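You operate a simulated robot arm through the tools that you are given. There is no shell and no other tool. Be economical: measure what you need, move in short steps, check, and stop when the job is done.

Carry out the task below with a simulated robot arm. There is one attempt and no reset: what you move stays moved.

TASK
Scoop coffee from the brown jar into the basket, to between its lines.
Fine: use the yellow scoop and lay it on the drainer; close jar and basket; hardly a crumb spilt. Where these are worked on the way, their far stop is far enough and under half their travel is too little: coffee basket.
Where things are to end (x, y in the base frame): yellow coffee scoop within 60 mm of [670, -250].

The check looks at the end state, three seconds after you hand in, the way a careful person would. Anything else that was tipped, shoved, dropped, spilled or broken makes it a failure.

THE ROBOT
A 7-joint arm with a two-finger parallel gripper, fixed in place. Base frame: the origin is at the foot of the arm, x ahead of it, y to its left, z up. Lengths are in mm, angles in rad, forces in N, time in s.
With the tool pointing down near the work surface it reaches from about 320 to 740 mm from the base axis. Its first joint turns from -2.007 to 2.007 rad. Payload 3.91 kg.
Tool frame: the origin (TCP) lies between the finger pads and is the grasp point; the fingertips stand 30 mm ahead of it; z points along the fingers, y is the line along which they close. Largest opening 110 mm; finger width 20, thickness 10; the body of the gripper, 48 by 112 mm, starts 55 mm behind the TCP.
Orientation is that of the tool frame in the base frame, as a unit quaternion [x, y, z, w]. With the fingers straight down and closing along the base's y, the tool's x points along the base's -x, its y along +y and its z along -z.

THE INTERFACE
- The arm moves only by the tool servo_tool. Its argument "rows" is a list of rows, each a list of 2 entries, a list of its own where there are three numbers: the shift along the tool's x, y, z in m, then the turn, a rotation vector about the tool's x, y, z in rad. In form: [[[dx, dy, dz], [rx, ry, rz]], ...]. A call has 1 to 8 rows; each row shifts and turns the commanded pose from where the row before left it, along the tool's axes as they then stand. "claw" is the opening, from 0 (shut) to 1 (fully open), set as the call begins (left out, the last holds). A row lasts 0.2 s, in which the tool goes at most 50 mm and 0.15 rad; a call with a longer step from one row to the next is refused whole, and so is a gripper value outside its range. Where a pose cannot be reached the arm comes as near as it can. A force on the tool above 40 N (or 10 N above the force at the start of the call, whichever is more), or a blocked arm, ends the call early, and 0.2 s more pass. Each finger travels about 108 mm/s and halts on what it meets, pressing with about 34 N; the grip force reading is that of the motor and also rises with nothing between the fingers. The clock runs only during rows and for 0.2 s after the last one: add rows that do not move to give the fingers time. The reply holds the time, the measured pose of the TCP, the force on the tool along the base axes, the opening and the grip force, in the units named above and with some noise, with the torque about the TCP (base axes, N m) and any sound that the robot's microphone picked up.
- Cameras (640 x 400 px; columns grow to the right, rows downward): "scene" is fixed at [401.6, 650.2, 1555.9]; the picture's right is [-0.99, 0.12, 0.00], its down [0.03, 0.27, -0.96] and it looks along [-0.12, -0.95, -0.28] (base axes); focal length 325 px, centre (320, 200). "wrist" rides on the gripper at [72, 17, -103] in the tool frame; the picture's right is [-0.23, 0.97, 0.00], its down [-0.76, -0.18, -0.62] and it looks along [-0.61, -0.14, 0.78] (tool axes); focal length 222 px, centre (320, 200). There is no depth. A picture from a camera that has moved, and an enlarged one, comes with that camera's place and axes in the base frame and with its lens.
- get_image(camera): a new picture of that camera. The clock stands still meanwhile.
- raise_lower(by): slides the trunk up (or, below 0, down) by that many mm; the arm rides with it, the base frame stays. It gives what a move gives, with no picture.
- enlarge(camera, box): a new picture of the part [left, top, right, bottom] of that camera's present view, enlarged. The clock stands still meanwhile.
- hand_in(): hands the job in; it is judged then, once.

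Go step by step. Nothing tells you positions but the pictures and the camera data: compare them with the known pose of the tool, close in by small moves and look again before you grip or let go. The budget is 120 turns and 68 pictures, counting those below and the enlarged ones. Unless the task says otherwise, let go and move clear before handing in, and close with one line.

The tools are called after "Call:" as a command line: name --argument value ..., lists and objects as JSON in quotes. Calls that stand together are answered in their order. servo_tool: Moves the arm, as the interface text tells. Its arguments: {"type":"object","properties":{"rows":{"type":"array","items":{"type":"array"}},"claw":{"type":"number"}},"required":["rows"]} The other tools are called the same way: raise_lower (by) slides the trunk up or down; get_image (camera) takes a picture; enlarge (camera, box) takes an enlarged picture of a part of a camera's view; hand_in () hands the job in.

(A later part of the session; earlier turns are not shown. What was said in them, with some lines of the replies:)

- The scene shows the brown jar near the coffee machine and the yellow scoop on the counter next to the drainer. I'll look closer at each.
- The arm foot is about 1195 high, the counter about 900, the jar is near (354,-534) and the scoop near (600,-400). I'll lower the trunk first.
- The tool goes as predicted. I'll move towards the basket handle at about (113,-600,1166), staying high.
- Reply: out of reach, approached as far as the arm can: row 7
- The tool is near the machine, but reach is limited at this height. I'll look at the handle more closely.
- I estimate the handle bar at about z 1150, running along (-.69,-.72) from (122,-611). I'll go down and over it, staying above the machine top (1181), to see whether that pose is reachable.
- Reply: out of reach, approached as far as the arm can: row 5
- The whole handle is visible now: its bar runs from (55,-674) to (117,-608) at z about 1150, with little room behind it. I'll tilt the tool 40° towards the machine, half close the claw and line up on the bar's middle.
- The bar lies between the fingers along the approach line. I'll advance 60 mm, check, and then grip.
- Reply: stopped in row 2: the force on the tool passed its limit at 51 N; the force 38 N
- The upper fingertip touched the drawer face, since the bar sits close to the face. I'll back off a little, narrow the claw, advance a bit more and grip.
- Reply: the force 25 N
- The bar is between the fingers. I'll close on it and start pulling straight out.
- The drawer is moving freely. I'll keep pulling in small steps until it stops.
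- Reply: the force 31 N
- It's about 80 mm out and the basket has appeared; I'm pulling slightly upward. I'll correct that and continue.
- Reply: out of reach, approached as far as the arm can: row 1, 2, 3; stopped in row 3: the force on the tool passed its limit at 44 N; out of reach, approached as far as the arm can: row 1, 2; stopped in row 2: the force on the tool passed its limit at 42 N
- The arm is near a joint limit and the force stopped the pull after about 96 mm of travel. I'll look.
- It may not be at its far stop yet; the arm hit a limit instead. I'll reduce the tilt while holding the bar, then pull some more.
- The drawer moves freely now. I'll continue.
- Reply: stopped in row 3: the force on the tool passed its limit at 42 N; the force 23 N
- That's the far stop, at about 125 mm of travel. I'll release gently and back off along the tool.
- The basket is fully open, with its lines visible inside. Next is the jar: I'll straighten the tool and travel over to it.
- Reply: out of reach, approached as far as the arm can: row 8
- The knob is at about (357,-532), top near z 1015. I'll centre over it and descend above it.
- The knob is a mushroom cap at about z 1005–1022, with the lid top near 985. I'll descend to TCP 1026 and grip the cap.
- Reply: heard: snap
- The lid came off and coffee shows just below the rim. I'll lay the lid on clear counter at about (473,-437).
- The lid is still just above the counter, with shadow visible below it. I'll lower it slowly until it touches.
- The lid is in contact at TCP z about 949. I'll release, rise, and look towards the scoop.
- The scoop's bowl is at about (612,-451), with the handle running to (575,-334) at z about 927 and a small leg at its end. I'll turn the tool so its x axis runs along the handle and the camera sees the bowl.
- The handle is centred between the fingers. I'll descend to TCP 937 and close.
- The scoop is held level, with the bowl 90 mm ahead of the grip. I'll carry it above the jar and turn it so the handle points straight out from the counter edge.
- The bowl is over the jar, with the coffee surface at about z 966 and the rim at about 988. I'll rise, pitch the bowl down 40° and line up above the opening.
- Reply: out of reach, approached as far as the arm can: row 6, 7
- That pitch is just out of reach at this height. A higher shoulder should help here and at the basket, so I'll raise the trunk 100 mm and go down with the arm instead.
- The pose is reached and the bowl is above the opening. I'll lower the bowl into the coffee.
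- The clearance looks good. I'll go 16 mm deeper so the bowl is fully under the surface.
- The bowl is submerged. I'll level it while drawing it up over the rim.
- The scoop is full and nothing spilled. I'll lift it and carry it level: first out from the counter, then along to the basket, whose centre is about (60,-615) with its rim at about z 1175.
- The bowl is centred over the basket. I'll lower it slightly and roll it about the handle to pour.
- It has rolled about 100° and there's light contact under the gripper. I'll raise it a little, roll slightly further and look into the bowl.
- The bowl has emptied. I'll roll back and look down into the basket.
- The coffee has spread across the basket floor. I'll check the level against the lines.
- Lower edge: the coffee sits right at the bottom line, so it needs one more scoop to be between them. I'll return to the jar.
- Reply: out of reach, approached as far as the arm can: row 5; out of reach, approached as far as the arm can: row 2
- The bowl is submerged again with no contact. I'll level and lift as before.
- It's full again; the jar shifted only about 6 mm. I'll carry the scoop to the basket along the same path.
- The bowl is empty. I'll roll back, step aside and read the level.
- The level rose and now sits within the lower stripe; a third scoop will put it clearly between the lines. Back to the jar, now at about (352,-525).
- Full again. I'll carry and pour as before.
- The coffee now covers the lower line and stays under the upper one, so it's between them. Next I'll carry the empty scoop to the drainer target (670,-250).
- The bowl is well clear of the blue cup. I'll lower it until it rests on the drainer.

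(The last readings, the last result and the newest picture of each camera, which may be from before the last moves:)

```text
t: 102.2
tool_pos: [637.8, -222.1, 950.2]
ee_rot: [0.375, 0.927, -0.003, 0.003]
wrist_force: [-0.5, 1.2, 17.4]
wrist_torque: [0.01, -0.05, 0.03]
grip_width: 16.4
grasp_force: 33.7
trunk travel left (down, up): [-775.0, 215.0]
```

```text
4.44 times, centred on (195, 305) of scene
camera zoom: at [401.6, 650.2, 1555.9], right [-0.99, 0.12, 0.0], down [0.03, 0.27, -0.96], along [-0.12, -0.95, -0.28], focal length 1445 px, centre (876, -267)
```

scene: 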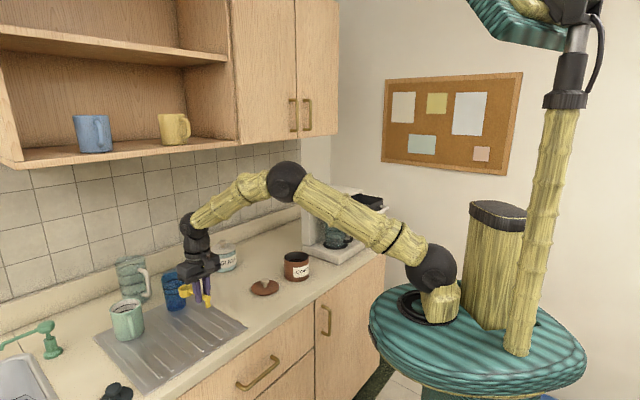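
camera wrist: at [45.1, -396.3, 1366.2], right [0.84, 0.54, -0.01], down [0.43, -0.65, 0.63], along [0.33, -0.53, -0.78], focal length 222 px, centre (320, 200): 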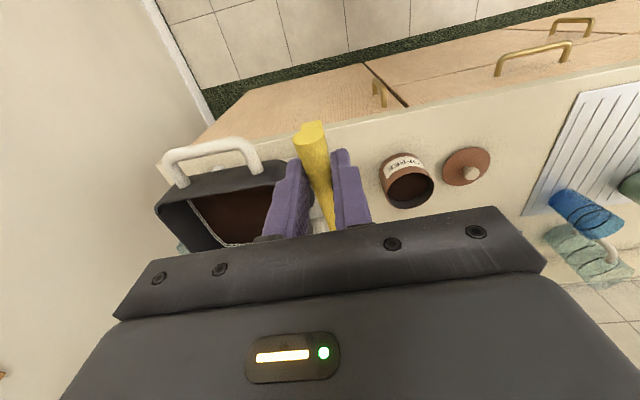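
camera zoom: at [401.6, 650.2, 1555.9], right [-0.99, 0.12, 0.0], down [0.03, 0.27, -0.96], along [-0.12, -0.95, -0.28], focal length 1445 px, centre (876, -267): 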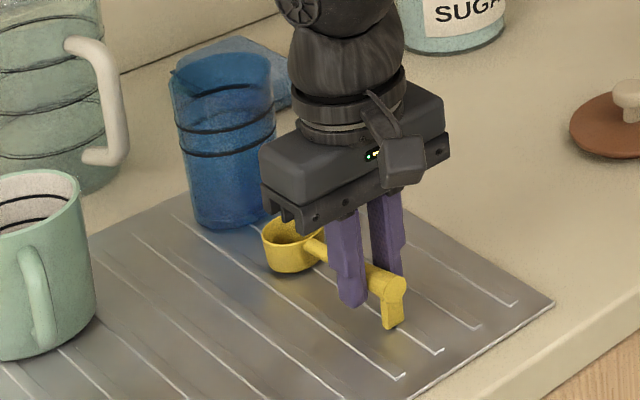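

It's resting on the drainer. I'll release, rise, and go over the lid at (474,-436).

Call:
servo_tool --rows '[[[0, 0, -0.001], [0, 0, 0]], [[0, 0, 0], [0, 0, 0]], [[0, 0, 0], [0, 0, 0]], [[0, 0, -0.03], [0, 0, 0]], [[0, 0, -0.045], [0, 0, 0]], [[0, 0, -0.045], [0, 0, 0]], [[0, 0, -0.03], [0, 0, 0]]]' --claw 0.5

Call:
servo_tool --rows '[[[-0.0051, -0.0447, 0], [0, 0, 0]], [[-0.0051, -0.0447, 0], [0, 0, 0]], [[-0.0051, -0.0447, 0], [0, 0, 0]], [[-0.0051, -0.0447, 0], [0, 0, 0]], [[-0.0051, -0.0447, 0], [0, 0, 0]], [[-0.0051, -0.0447, 0], [0, 0, 0]], [[0, 0, 0.04], [0, 0, 0]]]'

Call:
get_image --camera "wrist"

```text
t: 103.8
tool_pos: [637.2, -220.4, 1099.2]
ee_rot: [0.375, 0.927, -0.004, 0.001]
wrist_force: [0.7, -0.4, 0.8]
wrist_torque: [-0.02, -0.03, 0.01]
grip_width: 54.9
grasp_force: 0.1
trunk travel left (down, up): [-775.0, 215.0]
```

```text
t: 105.4
tool_pos: [474.7, -433.2, 1060.4]
ee_rot: [0.375, 0.927, -0.004, 0.0]
wrist_force: [0.1, 0.3, -0.4]
wrist_torque: [0.01, 0.03, 0.02]
grip_width: 55.1
grasp_force: 0.0
trunk travel left (down, up): [-775.0, 215.0]
```

```text
7 pictures are left
camera wrist: at [434.1, -371.2, 1163.1], right [0.84, 0.54, -0.01], down [0.43, -0.65, 0.63], along [0.34, -0.53, -0.78], focal length 222 px, centre (320, 200)
```

wrist: 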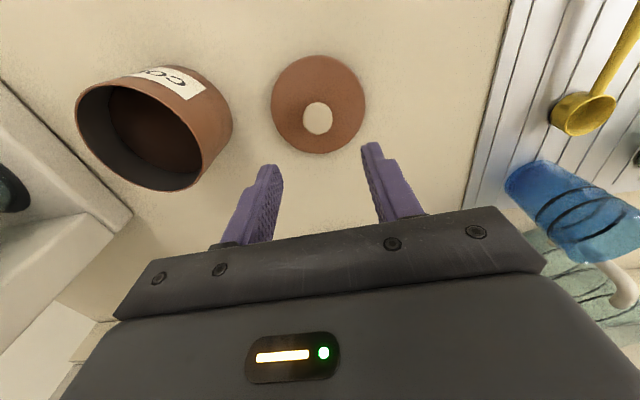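

The knob is where expected. I'll grip the lid and carry it over the jar.

Call:
servo_tool --rows '[[[0, -0.003, 0.04], [0, 0, 0]], [[0, 0, 0.04], [0, 0, 0]], [[0, 0, 0.031], [0, 0, 0]]]'

Call:
servo_tool --rows '[[[0, 0, 0], [0, 0, 0]], [[0, 0, 0], [0, 0, 0]], [[0, 0, -0.02], [0, 0, 0]], [[0, 0, -0.04], [0, 0, 0]], [[0, 0, -0.045], [0, 0, 0]]]' --claw 0

```text
t: 106.2
tool_pos: [471.8, -439.3, 948.4]
ee_rot: [0.376, 0.927, -0.004, 0.001]
wrist_force: [0.6, 0.1, 0.5]
wrist_torque: [0.02, 0.02, -0.02]
grip_width: 54.9
grasp_force: 0.1
trunk travel left (down, up): [-775.0, 215.0]
```

```text
t: 107.4
tool_pos: [470.0, -438.1, 1054.9]
ee_rot: [0.375, 0.927, -0.004, 0.001]
wrist_force: [0.4, 1.0, -0.9]
wrist_torque: [-0.04, -0.01, 0.02]
grip_width: 28.2
grasp_force: 34.7
trunk travel left (down, up): [-775.0, 215.0]
```

The lid is held, its centre at the TCP. I'll carry it above the jar's present place at about (349,-524) and check alignment.

Call:
servo_tool --rows '[[[0, 0, -0.02], [0, 0, 0]], [[0.0069, -0.0366, 0], [0, 0, 0]], [[0.0069, -0.0366, 0], [0, 0, 0]], [[0.0069, -0.0366, 0], [0, 0, 0]], [[0.0069, -0.0366, 0], [0, 0, 0]], [[0, 0, 0.02], [0, 0, 0]]]'

Call:
enlarge --camera "scene" --box '[270, 210, 330, 290]'

Call:
get_image --camera "wrist"

```text
t: 108.8
tool_pos: [350.9, -524.0, 1054.2]
ee_rot: [0.375, 0.927, -0.005, 0.001]
wrist_force: [0.0, -1.1, -0.7]
wrist_torque: [-0.01, 0.01, 0.02]
grip_width: 28.3
grasp_force: 33.4
trunk travel left (down, up): [-775.0, 215.0]
```

```text
5.00 times, centred on (300, 250) of scene
camera zoom: at [401.6, 650.2, 1555.9], right [-0.99, 0.12, 0.0], down [0.03, 0.27, -0.96], along [-0.12, -0.95, -0.28], focal length 1626 px, centre (420, -50)
```

zoom: 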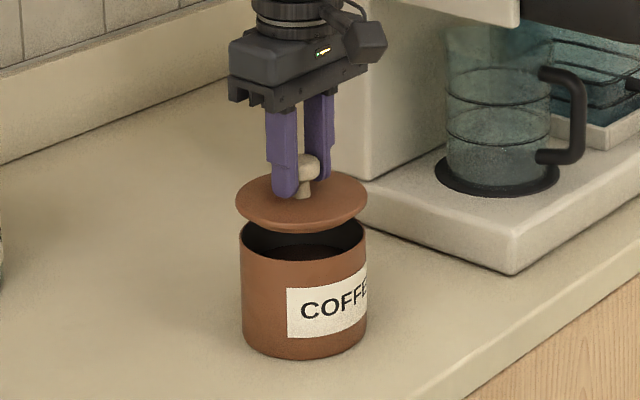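

```text
5 pictures are left
camera wrist: at [310.5, -461.3, 1157.8], right [0.84, 0.54, -0.01], down [0.43, -0.65, 0.63], along [0.34, -0.53, -0.78], focal length 222 px, centre (320, 200)
```

wrist: 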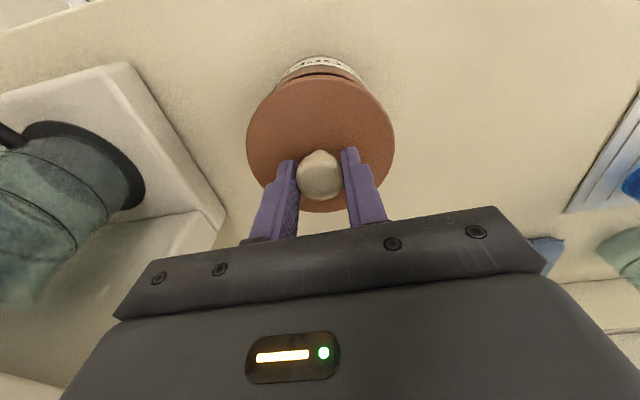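

The lid is well centred over the jar. I'll lower it and feel for the seat.

Call:
servo_tool --rows '[[[0, 0, 0.01], [0, 0, 0]], [[0, 0, 0.008], [0, 0, 0]], [[0, 0, 0.005], [0, 0, 0]]]'

Call:
servo_tool --rows '[[[0, 0, 0.003], [0, 0, 0]], [[0, 0, 0.003], [0, 0, 0]], [[0, 0, 0], [0, 0, 0]]]'

```text
t: 109.6
tool_pos: [350.3, -525.6, 1031.4]
ee_rot: [0.375, 0.927, -0.004, 0.001]
wrist_force: [0.0, 0.0, -0.7]
wrist_torque: [-0.01, 0.01, 0.01]
grip_width: 28.1
grasp_force: 33.7
trunk travel left (down, up): [-775.0, 215.0]
```

```text
t: 110.4
tool_pos: [349.3, -523.4, 1026.1]
ee_rot: [0.375, 0.927, -0.004, 0.0]
wrist_force: [-0.6, -0.4, 0.5]
wrist_torque: [0.03, -0.05, -0.04]
grip_width: 28.2
grasp_force: 33.2
trunk travel left (down, up): [-775.0, 215.0]
```

Call:
servo_tool --rows '[[[0, 0, 0.002], [0, 0, 0]], [[0, 0, 0.001], [0, 0, 0]]]'

Call:
enlarge --camera "scene" --box '[270, 210, 330, 290]'

```text
t: 111.0
tool_pos: [348.7, -524.2, 1025.7]
ee_rot: [0.374, 0.927, -0.005, 0.004]
wrist_force: [1.5, 0.6, 18.8]
wrist_torque: [0.42, 0.31, 0.09]
grip_width: 28.3
grasp_force: 34.1
trunk travel left (down, up): [-775.0, 215.0]
```

```text
5.00 times, centred on (300, 250) of scene
camera zoom: at [401.6, 650.2, 1555.9], right [-0.99, 0.12, 0.0], down [0.03, 0.27, -0.96], along [-0.12, -0.95, -0.28], focal length 1626 px, centre (420, -50)
```

zoom: 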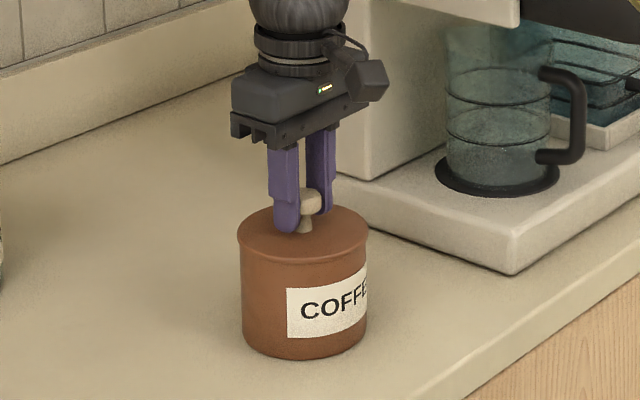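

The lid is seated flush. I'll press it a touch to be sure, then release and rise.

Call:
servo_tool --rows '[[[0, 0, 0.001], [0, 0, 0]], [[0, 0, -0.002], [0, 0, 0]]]'

Call:
servo_tool --rows '[[[0, 0, 0], [0, 0, 0]], [[0, 0, 0], [0, 0, 0]], [[0, 0, -0.03], [0, 0, 0]], [[0, 0, -0.045], [0, 0, 0]], [[0, 0, -0.045], [0, 0, 0]], [[0, 0, -0.045], [0, 0, 0]], [[0, 0, -0.045], [0, 0, 0]]]' --claw 0.55

```text
t: 111.6
tool_pos: [349.2, -522.7, 1025.1]
ee_rot: [0.375, 0.927, -0.005, 0.004]
wrist_force: [1.4, -3.2, 22.2]
wrist_torque: [-0.27, -0.28, 0.12]
grip_width: 27.8
grasp_force: 33.6
trunk travel left (down, up): [-775.0, 215.0]
```

```text
t: 113.2
tool_pos: [350.5, -523.3, 1235.3]
ee_rot: [0.375, 0.927, -0.005, 0.002]
wrist_force: [-0.5, 0.3, 0.0]
wrist_torque: [0.02, 0.02, 0.01]
grip_width: 60.6
grasp_force: 0.0
trunk travel left (down, up): [-775.0, 215.0]
heard: snap
```

The lid is on. Now I'll close the basket: travel around to the front of its handle with the fingers closed.

Call:
servo_tool --rows '[[[0.046, 0, 0], [0, 0, 0]], [[0.046, 0, 0], [0, 0, 0]], [[0.046, 0, 0], [0, 0, 0]], [[0.046, 0, 0], [0, 0, 0]], [[0.046, 0, 0], [0, 0, 0]], [[0.046, 0, 0], [0, 0, 0]]]' --claw 0

Call:
servo_tool --rows '[[[0, -0.0449, 0], [0, 0, 0]], [[0, -0.0449, 0], [0, 0, 0]], [[0, -0.0449, 0], [0, 0, 0]], [[0, -0.0449, 0], [0, 0, 0]], [[0, -0.0449, 0], [0, 0, 0]], [[0, -0.0449, 0], [0, 0, 0]], [[0, 0, 0.035], [0, 0, 0]], [[0, 0, 0.035], [0, 0, 0]]]'

Call:
get_image --camera "wrist"

```text
t: 114.6
tool_pos: [151.9, -328.7, 1232.1]
ee_rot: [0.375, 0.927, -0.005, 0.002]
wrist_force: [0.2, 0.1, 0.4]
wrist_torque: [-0.01, -0.03, -0.02]
grip_width: 0.0
grasp_force: 34.0
trunk travel left (down, up): [-775.0, 215.0]
```

```text
t: 116.4
tool_pos: [-36.7, -525.4, 1163.9]
ee_rot: [0.375, 0.927, -0.003, 0.001]
wrist_force: [0.6, 0.2, -0.7]
wrist_torque: [0.02, -0.02, 0.02]
grip_width: 0.0
grasp_force: 33.9
trunk travel left (down, up): [-775.0, 215.0]
```

```text
3 pictures are left
camera wrist: at [-76.5, -461.8, 1266.3], right [0.84, 0.54, 0.0], down [0.42, -0.65, 0.63], along [0.34, -0.53, -0.78], focal length 222 px, centre (320, 200)
```

wrist: 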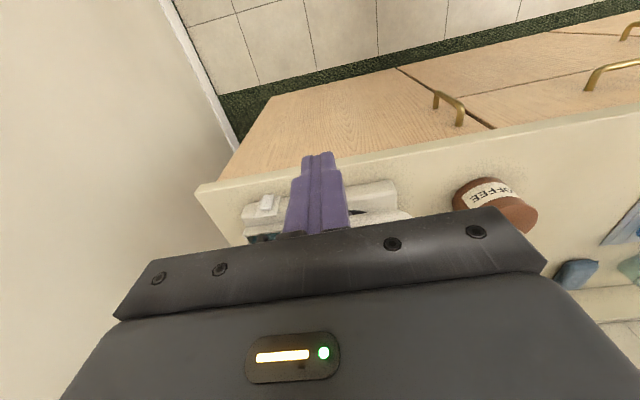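

The fingers stand in front of the bar. I'll push the basket in gently.

Call:
servo_tool --rows '[[[-0.018, 0, 0], [0, 0, 0]], [[-0.018, 0, 0], [0, 0, 0]], [[-0.018, 0, 0], [0, 0, 0]], [[-0.018, 0, 0], [0, 0, 0]], [[-0.018, 0, 0], [0, 0, 0]], [[-0.018, 0, 0], [0, 0, 0]]]'

Call:
servo_tool --rows '[[[-0.01, 0, 0], [0, 0, 0]], [[-0.01, 0, 0], [0, 0, 0]], [[-0.008, 0, 0], [0, 0, 0]], [[-0.006, 0, 0], [0, 0, 0]]]'

```text
t: 117.8
tool_pos: [43.3, -599.8, 1166.0]
ee_rot: [0.374, 0.927, -0.005, 0.001]
wrist_force: [0.2, -0.3, -0.9]
wrist_torque: [-0.01, -0.02, 0.0]
grip_width: 0.0
grasp_force: 33.6
trunk travel left (down, up): [-775.0, 215.0]
```

```text
t: 118.8
tool_pos: [66.5, -624.0, 1165.4]
ee_rot: [0.375, 0.927, -0.004, 0.001]
wrist_force: [-0.6, 0.4, -0.1]
wrist_torque: [0.02, -0.01, 0.0]
grip_width: 0.2
grasp_force: 34.1
trunk travel left (down, up): [-775.0, 215.0]
```

Call:
servo_tool --rows '[[[-0.005, 0, 0], [0, 0, 0]], [[-0.004, 0, 0], [0, 0, 0]]]'

Call:
enlarge --camera "scene" --box '[300, 150, 400, 250]'

```text
t: 119.4
tool_pos: [72.5, -629.4, 1164.3]
ee_rot: [0.374, 0.927, -0.004, 0.002]
wrist_force: [-2.7, 5.2, -0.2]
wrist_torque: [0.08, 0.0, 0.0]
grip_width: 0.1
grasp_force: 33.7
trunk travel left (down, up): [-775.0, 215.0]
```

```text
4.00 times, centred on (350, 200) of scene
camera zoom: at [401.6, 650.2, 1555.9], right [-0.99, 0.12, 0.0], down [0.03, 0.27, -0.96], along [-0.12, -0.95, -0.28], focal length 1301 px, centre (200, 200)
```

zoom: 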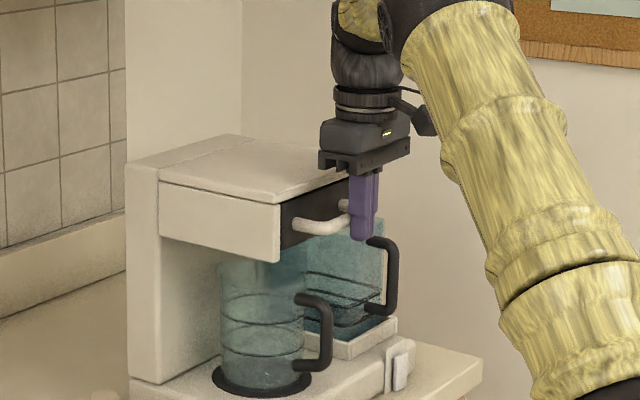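

It looks shut and the force is starting to rise. I'll give a last small nudge, then back away.

Call:
servo_tool --rows '[[[-0.002, 0, 0], [0, 0, 0]], [[0, 0, 0], [0, 0, 0]]]'

Call:
servo_tool --rows '[[[0.03, 0, 0], [0, 0, 0]], [[0.04, 0, 0], [0, 0, 0]], [[0.04, 0, -0.02], [0, 0, 0]], [[0.04, 0, -0.03], [0, 0, 0]], [[0.03, 0.03, -0.02], [0, 0, 0]], [[0.0, 0.045, 0], [0, 0, 0]], [[0.0, 0.045, 0], [0, 0, 0]], [[0.0, 0.045, 0], [0, 0, 0]]]'

Call:
get_image --camera "scene"

```text
t: 120.0
tool_pos: [72.7, -629.6, 1165.8]
ee_rot: [0.375, 0.927, -0.003, 0.0]
wrist_force: [-9.6, 14.7, -3.1]
wrist_torque: [0.21, 0.1, 0.03]
grip_width: 0.0
grasp_force: 34.3
trunk travel left (down, up): [-775.0, 215.0]
```

```text
t: 121.8
tool_pos: [62.2, -384.1, 1235.5]
ee_rot: [0.375, 0.927, -0.004, 0.001]
wrist_force: [0.5, 0.0, 0.0]
wrist_torque: [-0.04, -0.02, 0.02]
grip_width: 0.0
grasp_force: 34.0
trunk travel left (down, up): [-775.0, 215.0]
```

```text
1 pictures are left
```

scene: 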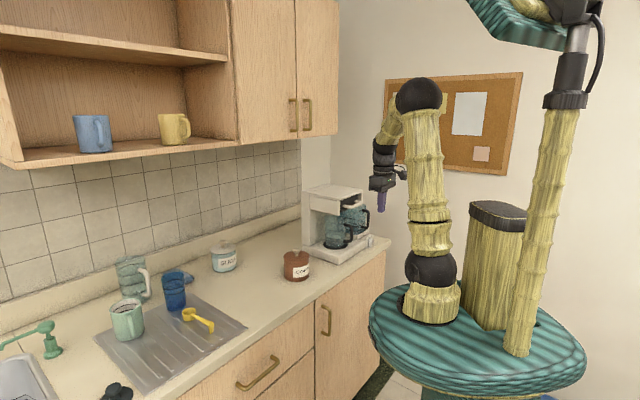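

The basket is shut, the jar is lidded and the scoop lies on the drainer, with the arm clear and nothing spilled in view. I'm handing in.

Call:
hand_in

```text
The job is handed in.
```

I put three scoops of coffee in the basket, which brought the level between its two lines. The basket and jar are closed, and the yellow scoop is on the drainer near (670, -250). The jar ended about 10 mm from where it started, and I saw no spilt coffee.
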